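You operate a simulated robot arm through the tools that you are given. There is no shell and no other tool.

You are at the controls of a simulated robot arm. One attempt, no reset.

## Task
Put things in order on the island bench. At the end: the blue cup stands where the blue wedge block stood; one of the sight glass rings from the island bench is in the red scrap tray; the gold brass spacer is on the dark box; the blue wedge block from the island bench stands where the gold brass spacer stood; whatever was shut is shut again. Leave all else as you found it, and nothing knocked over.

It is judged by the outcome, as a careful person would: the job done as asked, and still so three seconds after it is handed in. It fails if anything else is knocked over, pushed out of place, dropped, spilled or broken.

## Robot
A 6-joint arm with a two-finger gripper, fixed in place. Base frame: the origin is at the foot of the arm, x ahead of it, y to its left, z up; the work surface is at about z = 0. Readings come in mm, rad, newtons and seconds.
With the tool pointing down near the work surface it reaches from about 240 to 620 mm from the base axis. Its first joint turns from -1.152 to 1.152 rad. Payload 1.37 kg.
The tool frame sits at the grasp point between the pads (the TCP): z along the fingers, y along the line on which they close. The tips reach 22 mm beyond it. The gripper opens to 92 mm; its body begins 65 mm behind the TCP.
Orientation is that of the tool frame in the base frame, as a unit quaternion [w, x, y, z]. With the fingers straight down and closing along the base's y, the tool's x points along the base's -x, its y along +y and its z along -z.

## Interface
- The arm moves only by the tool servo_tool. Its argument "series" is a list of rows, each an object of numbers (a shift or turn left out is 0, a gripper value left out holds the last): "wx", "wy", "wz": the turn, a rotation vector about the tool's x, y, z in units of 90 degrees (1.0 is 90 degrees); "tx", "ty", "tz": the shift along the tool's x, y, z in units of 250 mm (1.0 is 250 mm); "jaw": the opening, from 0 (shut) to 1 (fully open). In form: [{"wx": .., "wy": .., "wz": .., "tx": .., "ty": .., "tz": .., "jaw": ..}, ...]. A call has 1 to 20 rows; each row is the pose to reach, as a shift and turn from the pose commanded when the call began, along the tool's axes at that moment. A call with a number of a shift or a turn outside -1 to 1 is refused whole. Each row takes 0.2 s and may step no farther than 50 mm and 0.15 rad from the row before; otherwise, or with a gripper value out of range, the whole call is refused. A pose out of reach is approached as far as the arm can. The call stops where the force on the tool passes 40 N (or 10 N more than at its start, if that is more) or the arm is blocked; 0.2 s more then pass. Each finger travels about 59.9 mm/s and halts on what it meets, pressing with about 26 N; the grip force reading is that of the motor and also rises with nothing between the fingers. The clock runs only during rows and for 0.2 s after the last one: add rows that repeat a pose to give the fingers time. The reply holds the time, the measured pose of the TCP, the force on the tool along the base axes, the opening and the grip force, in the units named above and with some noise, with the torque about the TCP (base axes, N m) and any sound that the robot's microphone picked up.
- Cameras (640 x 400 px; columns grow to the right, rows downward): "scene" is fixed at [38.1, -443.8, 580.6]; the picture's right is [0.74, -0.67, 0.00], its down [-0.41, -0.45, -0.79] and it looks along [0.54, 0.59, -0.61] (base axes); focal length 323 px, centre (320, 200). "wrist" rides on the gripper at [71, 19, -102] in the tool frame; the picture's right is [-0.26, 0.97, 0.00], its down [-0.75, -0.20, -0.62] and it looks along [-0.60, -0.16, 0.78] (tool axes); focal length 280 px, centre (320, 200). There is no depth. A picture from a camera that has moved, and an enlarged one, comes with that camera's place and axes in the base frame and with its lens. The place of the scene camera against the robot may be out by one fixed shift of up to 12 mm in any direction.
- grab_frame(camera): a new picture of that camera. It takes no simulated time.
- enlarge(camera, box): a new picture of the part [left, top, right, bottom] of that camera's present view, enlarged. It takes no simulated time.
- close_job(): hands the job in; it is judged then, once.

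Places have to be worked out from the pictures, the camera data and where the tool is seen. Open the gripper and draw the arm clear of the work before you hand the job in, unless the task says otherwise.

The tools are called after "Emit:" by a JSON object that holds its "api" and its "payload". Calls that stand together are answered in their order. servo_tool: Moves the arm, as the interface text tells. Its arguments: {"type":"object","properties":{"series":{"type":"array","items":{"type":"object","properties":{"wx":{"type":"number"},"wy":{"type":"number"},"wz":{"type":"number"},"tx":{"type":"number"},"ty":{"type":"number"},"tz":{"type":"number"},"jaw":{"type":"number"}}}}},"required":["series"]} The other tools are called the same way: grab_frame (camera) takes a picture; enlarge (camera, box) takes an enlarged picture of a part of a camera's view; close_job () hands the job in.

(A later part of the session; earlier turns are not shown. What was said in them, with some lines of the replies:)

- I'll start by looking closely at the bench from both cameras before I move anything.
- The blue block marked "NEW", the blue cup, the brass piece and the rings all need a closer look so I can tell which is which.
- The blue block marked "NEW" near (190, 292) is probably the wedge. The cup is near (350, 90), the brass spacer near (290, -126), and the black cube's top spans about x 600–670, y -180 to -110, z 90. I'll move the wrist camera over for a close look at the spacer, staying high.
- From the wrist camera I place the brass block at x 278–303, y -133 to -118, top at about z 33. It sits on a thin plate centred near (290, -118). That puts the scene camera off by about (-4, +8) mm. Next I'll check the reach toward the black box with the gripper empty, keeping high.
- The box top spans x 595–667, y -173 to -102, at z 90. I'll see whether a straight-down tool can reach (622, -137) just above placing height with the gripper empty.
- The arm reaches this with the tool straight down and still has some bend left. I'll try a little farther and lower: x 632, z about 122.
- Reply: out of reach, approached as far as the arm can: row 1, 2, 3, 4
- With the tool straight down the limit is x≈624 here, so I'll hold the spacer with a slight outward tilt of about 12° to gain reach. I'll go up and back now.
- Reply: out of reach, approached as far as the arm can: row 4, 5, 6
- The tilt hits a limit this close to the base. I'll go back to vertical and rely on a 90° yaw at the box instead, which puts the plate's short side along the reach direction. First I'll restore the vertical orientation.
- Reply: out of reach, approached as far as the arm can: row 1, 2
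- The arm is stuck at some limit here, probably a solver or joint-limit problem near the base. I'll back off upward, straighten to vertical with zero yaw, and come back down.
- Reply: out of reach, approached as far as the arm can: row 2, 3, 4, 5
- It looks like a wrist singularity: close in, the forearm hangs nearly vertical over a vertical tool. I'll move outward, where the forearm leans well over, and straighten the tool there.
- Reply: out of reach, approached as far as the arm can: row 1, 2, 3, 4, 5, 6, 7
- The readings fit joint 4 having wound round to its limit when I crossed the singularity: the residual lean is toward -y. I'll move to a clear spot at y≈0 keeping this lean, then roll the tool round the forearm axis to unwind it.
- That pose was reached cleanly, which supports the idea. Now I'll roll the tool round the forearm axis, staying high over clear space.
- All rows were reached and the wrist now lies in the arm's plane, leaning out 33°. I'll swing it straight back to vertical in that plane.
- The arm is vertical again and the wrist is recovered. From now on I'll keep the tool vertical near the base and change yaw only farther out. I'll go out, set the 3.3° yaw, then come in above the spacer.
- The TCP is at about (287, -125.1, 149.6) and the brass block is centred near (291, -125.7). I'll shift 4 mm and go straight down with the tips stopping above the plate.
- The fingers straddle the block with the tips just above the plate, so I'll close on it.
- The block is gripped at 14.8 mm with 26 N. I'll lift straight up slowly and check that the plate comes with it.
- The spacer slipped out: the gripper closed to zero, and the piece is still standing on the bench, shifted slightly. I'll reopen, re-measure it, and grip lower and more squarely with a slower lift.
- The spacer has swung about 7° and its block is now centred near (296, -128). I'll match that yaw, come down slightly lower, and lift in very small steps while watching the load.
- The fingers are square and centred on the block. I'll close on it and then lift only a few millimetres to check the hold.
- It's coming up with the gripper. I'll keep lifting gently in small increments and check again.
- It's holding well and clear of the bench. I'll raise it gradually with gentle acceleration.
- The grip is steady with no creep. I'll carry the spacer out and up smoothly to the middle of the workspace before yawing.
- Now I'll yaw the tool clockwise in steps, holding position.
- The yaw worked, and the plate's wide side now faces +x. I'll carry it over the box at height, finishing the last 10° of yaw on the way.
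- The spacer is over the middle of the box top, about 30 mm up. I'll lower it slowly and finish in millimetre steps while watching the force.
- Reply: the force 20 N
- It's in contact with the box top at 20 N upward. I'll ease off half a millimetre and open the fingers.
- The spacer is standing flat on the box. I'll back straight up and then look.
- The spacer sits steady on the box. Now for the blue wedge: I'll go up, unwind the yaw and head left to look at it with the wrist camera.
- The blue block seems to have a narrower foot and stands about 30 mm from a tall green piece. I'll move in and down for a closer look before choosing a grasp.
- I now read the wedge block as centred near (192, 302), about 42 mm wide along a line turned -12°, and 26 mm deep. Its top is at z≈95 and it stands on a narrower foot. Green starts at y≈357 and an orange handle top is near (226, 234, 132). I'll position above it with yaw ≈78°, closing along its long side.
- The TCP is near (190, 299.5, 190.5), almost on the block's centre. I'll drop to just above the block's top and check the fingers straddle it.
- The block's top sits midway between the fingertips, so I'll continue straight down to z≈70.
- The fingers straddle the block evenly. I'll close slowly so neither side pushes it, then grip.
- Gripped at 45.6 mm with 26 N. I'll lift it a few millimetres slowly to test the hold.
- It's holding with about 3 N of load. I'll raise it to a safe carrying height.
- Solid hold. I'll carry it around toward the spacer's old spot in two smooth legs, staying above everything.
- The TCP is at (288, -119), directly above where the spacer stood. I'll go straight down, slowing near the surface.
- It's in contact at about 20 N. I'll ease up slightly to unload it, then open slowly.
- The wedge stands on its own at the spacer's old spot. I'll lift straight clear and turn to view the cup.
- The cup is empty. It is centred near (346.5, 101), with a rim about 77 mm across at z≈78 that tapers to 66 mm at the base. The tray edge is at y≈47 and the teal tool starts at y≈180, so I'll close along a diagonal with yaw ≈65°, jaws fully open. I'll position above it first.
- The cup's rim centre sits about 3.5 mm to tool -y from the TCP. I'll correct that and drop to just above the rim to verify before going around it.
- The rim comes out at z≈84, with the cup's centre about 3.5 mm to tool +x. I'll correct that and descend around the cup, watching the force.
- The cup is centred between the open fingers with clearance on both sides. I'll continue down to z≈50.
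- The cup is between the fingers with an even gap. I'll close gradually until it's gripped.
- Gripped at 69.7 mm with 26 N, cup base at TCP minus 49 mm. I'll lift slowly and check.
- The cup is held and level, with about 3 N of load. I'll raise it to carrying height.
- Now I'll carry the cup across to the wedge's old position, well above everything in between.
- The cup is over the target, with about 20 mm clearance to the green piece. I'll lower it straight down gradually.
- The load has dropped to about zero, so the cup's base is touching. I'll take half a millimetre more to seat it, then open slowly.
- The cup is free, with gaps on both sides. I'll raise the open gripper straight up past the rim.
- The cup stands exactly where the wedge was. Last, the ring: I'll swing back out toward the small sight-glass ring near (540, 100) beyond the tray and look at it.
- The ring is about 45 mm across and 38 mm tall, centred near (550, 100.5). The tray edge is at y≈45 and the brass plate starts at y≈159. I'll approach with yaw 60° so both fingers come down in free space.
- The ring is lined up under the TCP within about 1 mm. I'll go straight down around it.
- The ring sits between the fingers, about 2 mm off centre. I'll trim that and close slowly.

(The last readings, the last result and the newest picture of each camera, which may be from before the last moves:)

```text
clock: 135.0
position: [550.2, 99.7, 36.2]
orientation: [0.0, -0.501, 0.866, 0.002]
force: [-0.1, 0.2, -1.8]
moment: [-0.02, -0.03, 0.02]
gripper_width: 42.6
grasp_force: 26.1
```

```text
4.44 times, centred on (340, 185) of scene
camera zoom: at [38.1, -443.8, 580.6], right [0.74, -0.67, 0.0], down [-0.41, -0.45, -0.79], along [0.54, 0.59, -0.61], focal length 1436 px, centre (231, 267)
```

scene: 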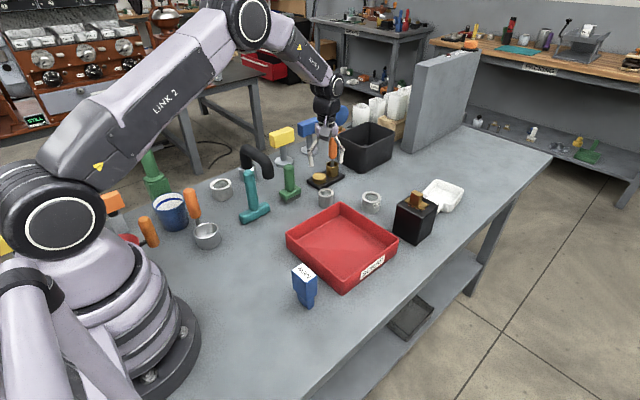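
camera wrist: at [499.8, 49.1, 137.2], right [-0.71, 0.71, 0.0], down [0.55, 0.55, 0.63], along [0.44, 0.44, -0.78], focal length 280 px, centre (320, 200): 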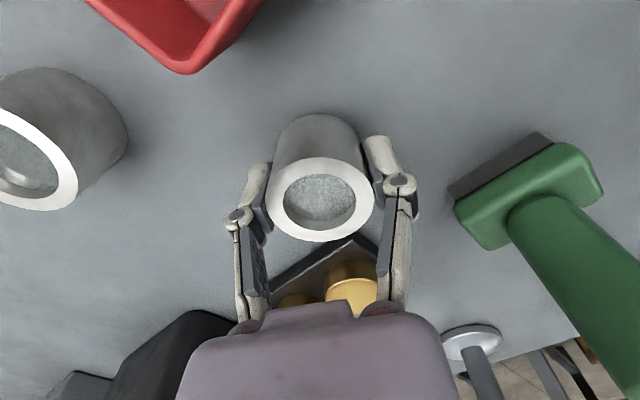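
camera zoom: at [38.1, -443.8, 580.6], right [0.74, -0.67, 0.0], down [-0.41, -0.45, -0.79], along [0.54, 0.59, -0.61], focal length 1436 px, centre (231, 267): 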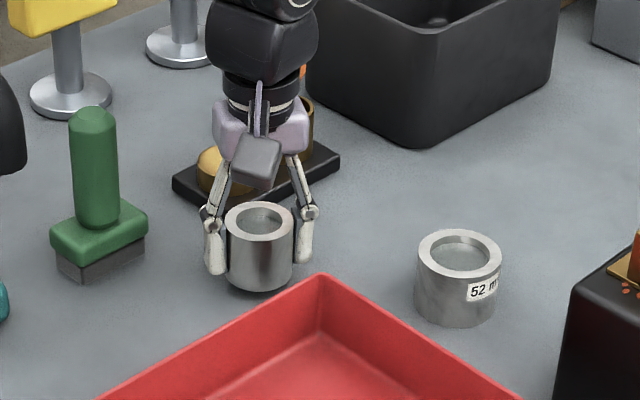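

The ring is held at 42.6 mm and lifting cleanly. I'll raise it above tray height.

Emit:
{"api": "servo_tool", "payload": {"series": [{"tz": -0.012}, {"tz": -0.035}, {"tz": -0.07}, {"tz": -0.115}, {"tz": -0.165}, {"tz": -0.215}, {"tz": -0.265}, {"tz": -0.315}, {"tz": -0.36}, {"tz": -0.39}, {"tz": -0.41}, {"tz": -0.416}, {"tz": -0.416}]}}

Emit:
{"api": "grab_frame", "payload": {"camera": "wrist"}}

```text
clock: 137.8
position: [551.5, 101.2, 141.0]
orientation: [0.0, -0.5, 0.866, 0.0]
force: [-0.6, -0.7, -0.8]
moment: [-0.01, 0.0, 0.01]
gripper_width: 42.7
grasp_force: 26.4
```

```text
taken
camera wrist: at [500.3, 49.1, 242.1], right [-0.71, 0.71, 0.0], down [0.55, 0.55, 0.63], along [0.44, 0.44, -0.78], focal length 280 px, centre (320, 200)
```

wrist: 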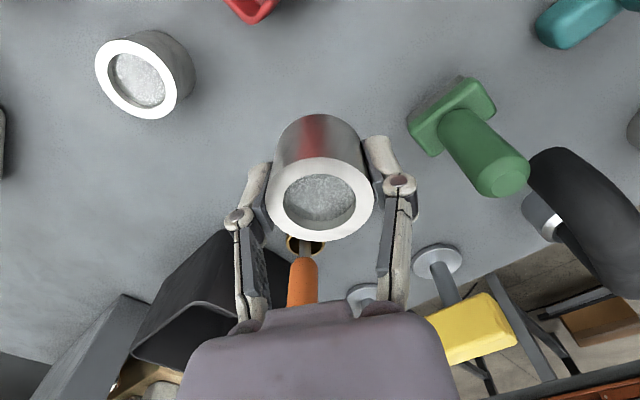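

Emit:
{"api": "servo_tool", "payload": {"series": [{"tx": 0.011, "ty": 0.001, "wz": 0.008}, {"tx": 0.036, "ty": 0.002, "wz": 0.028}, {"tx": 0.076, "ty": 0.005, "wz": 0.058}, {"tx": 0.13, "ty": 0.008, "wz": 0.1}, {"tx": 0.192, "ty": 0.012, "wz": 0.147}, {"tx": 0.253, "ty": 0.016, "wz": 0.195}, {"tx": 0.315, "ty": 0.02, "wz": 0.242}, {"tx": 0.376, "ty": 0.024, "wz": 0.289}, {"tx": 0.438, "ty": 0.028, "wz": 0.336}, {"tx": 0.5, "ty": 0.032, "wz": 0.384}, {"tx": 0.561, "ty": 0.036, "wz": 0.431}, {"tx": 0.615, "ty": 0.039, "wz": 0.473}, {"tx": 0.662, "ty": 0.042, "wz": 0.509}, {"tx": 0.695, "ty": 0.044, "wz": 0.534}, {"tx": 0.717, "ty": 0.046, "wz": 0.55}, {"tx": 0.724, "ty": 0.046, "wz": 0.556}, {"tx": 0.724, "ty": 0.046, "wz": 0.556}]}}

Emit:
{"api": "grab_frame", "payload": {"camera": "wrist"}}

Emit:
{"api": "grab_frame", "payload": {"camera": "scene"}}

```text
clock: 141.4
position: [451.2, -50.9, 140.4]
orientation: [-0.001, -0.087, 0.996, 0.002]
force: [0.0, 0.3, -0.8]
moment: [0.01, 0.02, -0.02]
gripper_width: 42.4
grasp_force: 26.3
```

```text
taken
camera wrist: at [378.6, -43.6, 241.6], right [0.09, 1.0, 0.0], down [0.78, -0.07, 0.62], along [0.62, -0.05, -0.78], focal length 280 px, centre (320, 200)
```

wrist: 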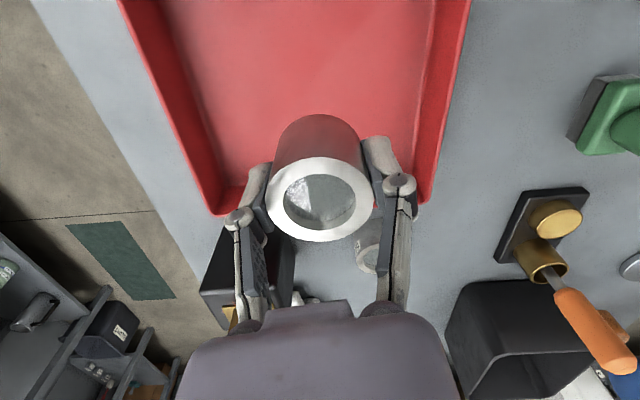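

```text
taken
```

scene: 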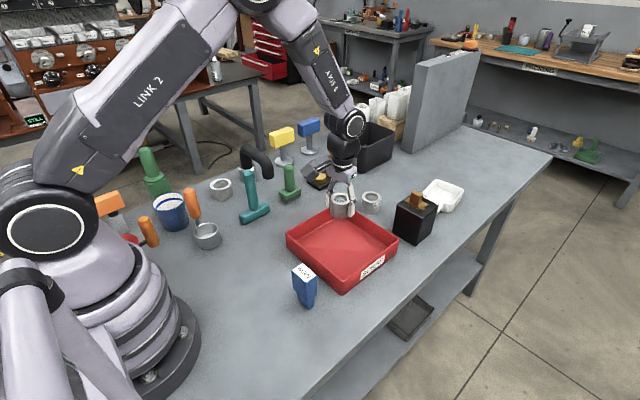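

The ring is over the tray's middle. I'll lower it inside, slowing near the floor.

Emit:
{"api": "servo_tool", "payload": {"series": [{"tz": 0.012}, {"tz": 0.04}, {"tz": 0.085}, {"tz": 0.14}, {"tz": 0.195}, {"tz": 0.25}, {"tz": 0.3}, {"tz": 0.345}, {"tz": 0.38}, {"tz": 0.405}, {"tz": 0.42}, {"tz": 0.42}]}}

Emit:
{"api": "enlarge", "payload": {"camera": "scene", "box": [280, 180, 410, 300]}}

```text
clock: 144.0
position: [451.5, -51.2, 35.0]
orientation: [0.0, -0.087, 0.996, 0.002]
force: [0.0, 0.4, -1.1]
moment: [0.01, -0.02, 0.01]
gripper_width: 42.8
grasp_force: 26.2
```

```text
3.33 times, centred on (345, 240) of scene
camera zoom: at [38.1, -443.8, 580.6], right [0.74, -0.67, 0.0], down [-0.41, -0.45, -0.79], along [0.54, 0.59, -0.61], focal length 1077 px, centre (237, 67)
```

zoom: 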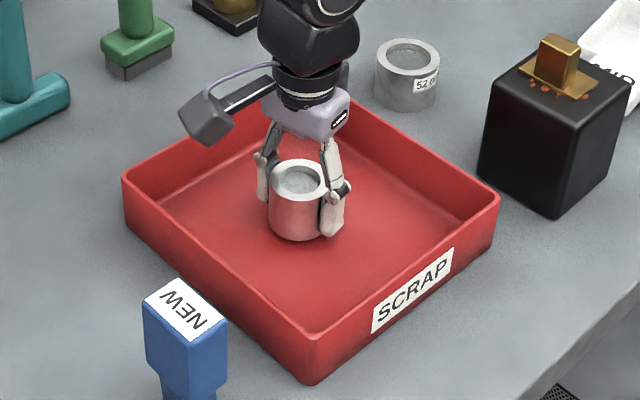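

Emit:
{"api": "servo_tool", "payload": {"series": [{"tz": 0.004}, {"tz": 0.008}, {"tz": 0.012}, {"tz": 0.012}]}}

Emit:
{"api": "servo_tool", "payload": {"series": [{"tz": 0.003}, {"tz": 0.006}, {"tz": 0.006}]}}

```text
clock: 145.0
position: [451.9, -51.4, 32.0]
orientation: [0.0, -0.087, 0.996, 0.001]
force: [0.7, -0.1, -1.1]
moment: [-0.02, -0.03, 0.0]
gripper_width: 42.7
grasp_force: 26.1
```

```text
clock: 145.8
position: [450.5, -50.9, 30.8]
orientation: [0.0, -0.087, 0.996, 0.001]
force: [-0.3, 0.3, -1.1]
moment: [-0.01, 0.05, 0.0]
gripper_width: 42.6
grasp_force: 25.8
```

Emit:
{"api": "servo_tool", "payload": {"series": [{"tz": 0.003}, {"tz": 0.006}, {"tz": 0.006}]}}

```text
clock: 146.6
position: [450.9, -50.3, 30.7]
orientation: [0.001, -0.087, 0.996, 0.002]
force: [-4.9, -1.5, 14.8]
moment: [-0.07, 0.07, 0.0]
gripper_width: 42.5
grasp_force: 25.9
```

It has touched the tray floor at 15 N upward. I'll ease off a little and open slowly.

Emit:
{"api": "servo_tool", "payload": {"series": [{"tz": -0.001}, {"tz": -0.002}, {"tz": -0.002}]}}

Emit:
{"api": "servo_tool", "payload": {"series": [{"jaw": 0.46}, {"jaw": 0.48}, {"jaw": 0.51}, {"jaw": 0.55}, {"jaw": 0.6}, {"jaw": 0.66}, {"jaw": 0.7}, {"jaw": 0.7}]}}

Emit:
{"api": "grab_frame", "payload": {"camera": "wrist"}}

Emit:
{"api": "enlarge", "payload": {"camera": "scene", "box": [280, 180, 410, 300]}}

```text
clock: 147.4
position: [451.6, -51.2, 30.2]
orientation: [0.001, -0.087, 0.996, 0.002]
force: [1.5, -2.1, 6.7]
moment: [-0.04, -0.08, 0.0]
gripper_width: 42.6
grasp_force: 26.1
```

```text
clock: 149.2
position: [450.3, -51.3, 30.4]
orientation: [-0.001, -0.087, 0.996, 0.002]
force: [0.2, 0.3, -0.1]
moment: [-0.01, -0.01, 0.01]
gripper_width: 64.4
grasp_force: 0.0
```

```text
taken
camera wrist: at [378.4, -43.6, 130.9], right [0.09, 1.0, 0.0], down [0.78, -0.07, 0.62], along [0.62, -0.05, -0.78], focal length 280 px, centre (320, 200)
```

wrist: 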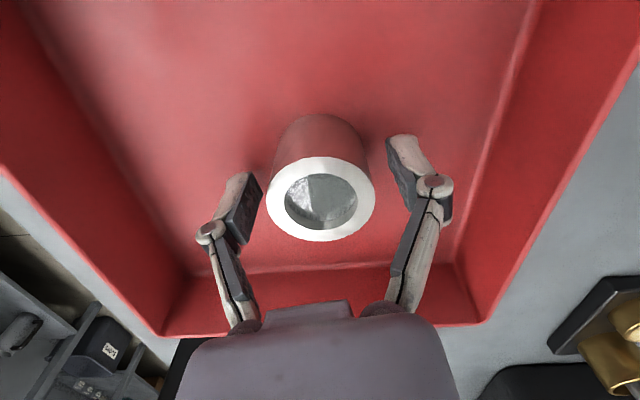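

```text
3.33 times, centred on (345, 240) of scene
camera zoom: at [38.1, -443.8, 580.6], right [0.74, -0.67, 0.0], down [-0.41, -0.45, -0.79], along [0.54, 0.59, -0.61], focal length 1077 px, centre (237, 67)
```

zoom: 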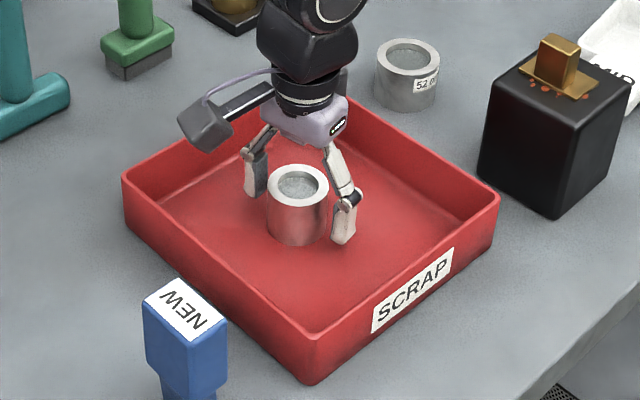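

The ring stands in the scrap tray and the fingers are free. I'll lift straight out and then return near the starting pose.

Emit:
{"api": "servo_tool", "payload": {"series": [{"tz": -0.03}, {"tz": -0.1}, {"tz": -0.22}, {"tz": -0.38}, {"tz": -0.56}, {"tz": -0.74}, {"tz": -0.9}, {"tz": -0.96}, {"tz": -0.96}]}}

Emit:
{"api": "servo_tool", "payload": {"series": [{"tx": 0.06, "ty": 0.08, "wz": 0.02}, {"tx": 0.15, "ty": 0.2, "wz": 0.05}, {"tx": 0.25, "ty": 0.32, "wz": 0.08}, {"tx": 0.36, "ty": 0.44, "wz": 0.11}, {"tx": 0.46, "ty": 0.56, "wz": 0.11}, {"tx": 0.54, "ty": 0.66, "wz": 0.11}, {"tx": 0.6, "ty": 0.72, "wz": 0.11, "jaw": 1.0}, {"tx": 0.6, "ty": 0.72, "wz": 0.11, "jaw": 1.0}, {"tx": 0.6, "ty": 0.72, "wz": 0.11, "jaw": 1.0}]}}

Emit:
{"api": "grab_frame", "payload": {"camera": "scene"}}

Emit:
{"api": "grab_frame", "payload": {"camera": "wrist"}}

```text
clock: 151.2
position: [450.6, -50.8, 272.3]
orientation: [0.001, -0.087, 0.996, 0.002]
force: [-0.1, -0.6, 0.4]
moment: [0.01, 0.02, 0.04]
gripper_width: 64.4
grasp_force: 0.0
```

```text
clock: 153.2
position: [272.1, 100.9, 269.9]
orientation: [0.0, -0.001, 1.0, 0.001]
force: [0.3, 0.9, -0.3]
moment: [-0.03, 0.01, -0.02]
gripper_width: 91.8
grasp_force: 0.1
```

```text
taken
```

scene: 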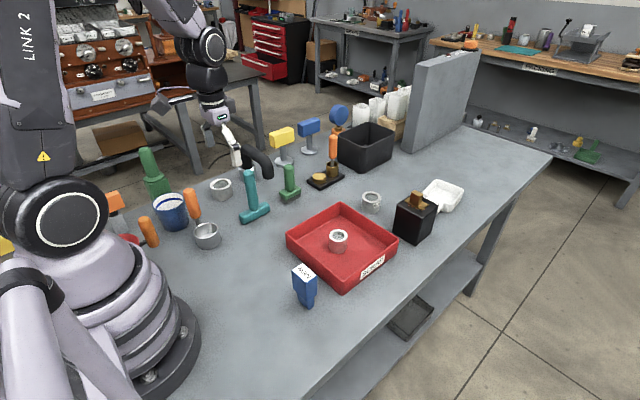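

```text
taken
camera wrist: at [202.6, 120.8, 371.0], right [0.26, 0.97, 0.0], down [0.75, -0.21, 0.62], along [0.6, -0.16, -0.78], focal length 280 px, centre (320, 200)
```

wrist: 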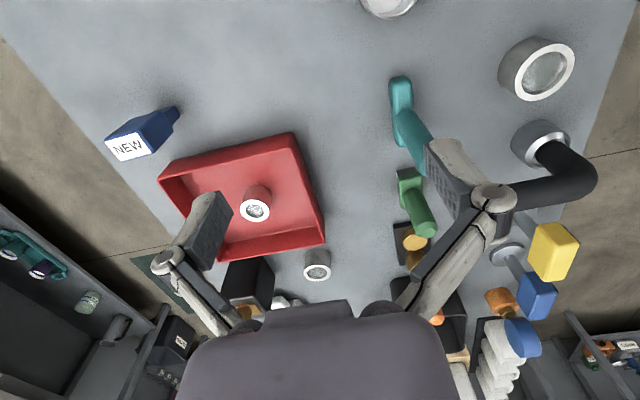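

Everything looks in place. I'll take close-ups of each placement for a final check before handing in.

Emit:
{"api": "enlarge", "payload": {"camera": "scene", "box": [270, 170, 480, 320]}}

Emit:
{"api": "enlarge", "payload": {"camera": "scene", "box": [100, 130, 280, 260]}}

Emit:
{"api": "enlarge", "payload": {"camera": "scene", "box": [230, 90, 410, 220]}}

Emit:
{"api": "enlarge", "payload": {"camera": "wrist", "box": [80, 80, 360, 290]}}

```text
2.67 times, centred on (375, 245) of scene
camera zoom: at [38.1, -443.8, 580.6], right [0.74, -0.67, 0.0], down [-0.41, -0.45, -0.79], along [0.54, 0.59, -0.61], focal length 862 px, centre (173, 80)
```

zoom: 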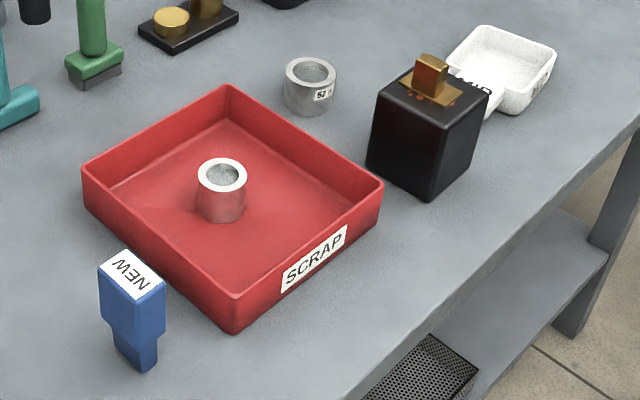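

```text
3.08 times, centred on (190, 195) of scene
camera zoom: at [38.1, -443.8, 580.6], right [0.74, -0.67, 0.0], down [-0.41, -0.45, -0.79], along [0.54, 0.59, -0.61], focal length 994 px, centre (720, 215)
```

zoom: 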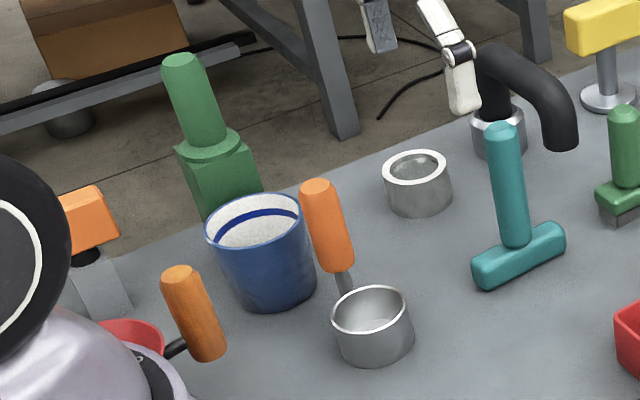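

```text
3.08 times, centred on (320, 155) of scene
camera zoom: at [38.1, -443.8, 580.6], right [0.74, -0.67, 0.0], down [-0.41, -0.45, -0.79], along [0.54, 0.59, -0.61], focal length 994 px, centre (320, 338)
```

zoom: 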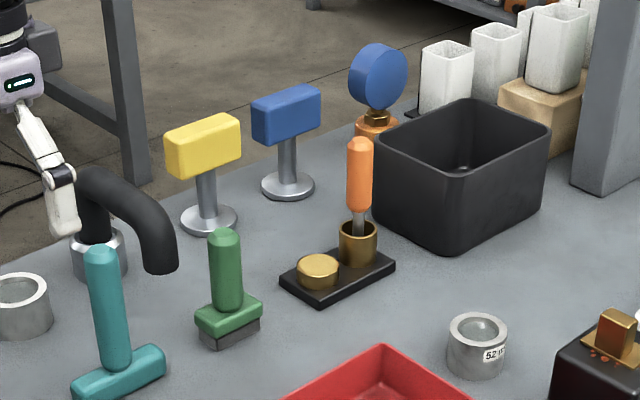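

```text
1.90 times, centred on (220, 185) of wrist
camera zoom: at [202.6, 120.8, 371.0], right [0.26, 0.97, 0.0], down [0.75, -0.21, 0.62], along [0.6, -0.16, -0.78], focal length 534 px, centre (510, 229)
```

zoom: 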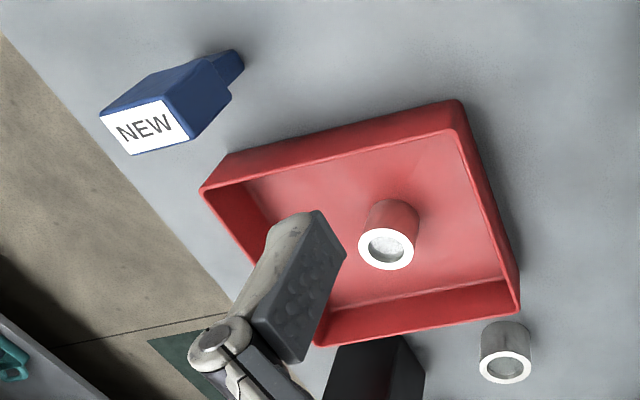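

All four placements check out. The spacer is flat on the black box and the wedge stands where the spacer was. The cup stands where the wedge was, and one sight-glass ring is in the red tray. Nothing else has moved, nothing was opened, and the gripper is open and clear, so I'm handing in.

Emit:
{"api": "close_job", "payload": {}}

```text
The job is handed in.
```

The job is handed in, and all four pieces checked out in the final close-ups:

- **Blue cup:** it stands upright where the blue wedge block stood, a couple of centimetres from the green piece behind it.
- **Sight glass ring:** the smaller, unlabelled ring stands in the red scrap tray. I left the one marked "52 mm" and the larger one where they were.
- **Brass spacer:** it sits flat on the black cube with the orange spots, which I took to be the dark box rather than the open black bin.
- **Blue wedge block:** the block marked "NEW" stands where the spacer stood. It is turned about 78° from how it faced before, since the task only asked for the position.

Nothing was opened, so there was nothing to shut again. No other object on the bench looked moved or knocked over.

On the first try the spacer slipped out of the grip. It stayed upright and only shifted about 5 mm, and the second lift held.

The gripper is open and the arm is clear of the work.
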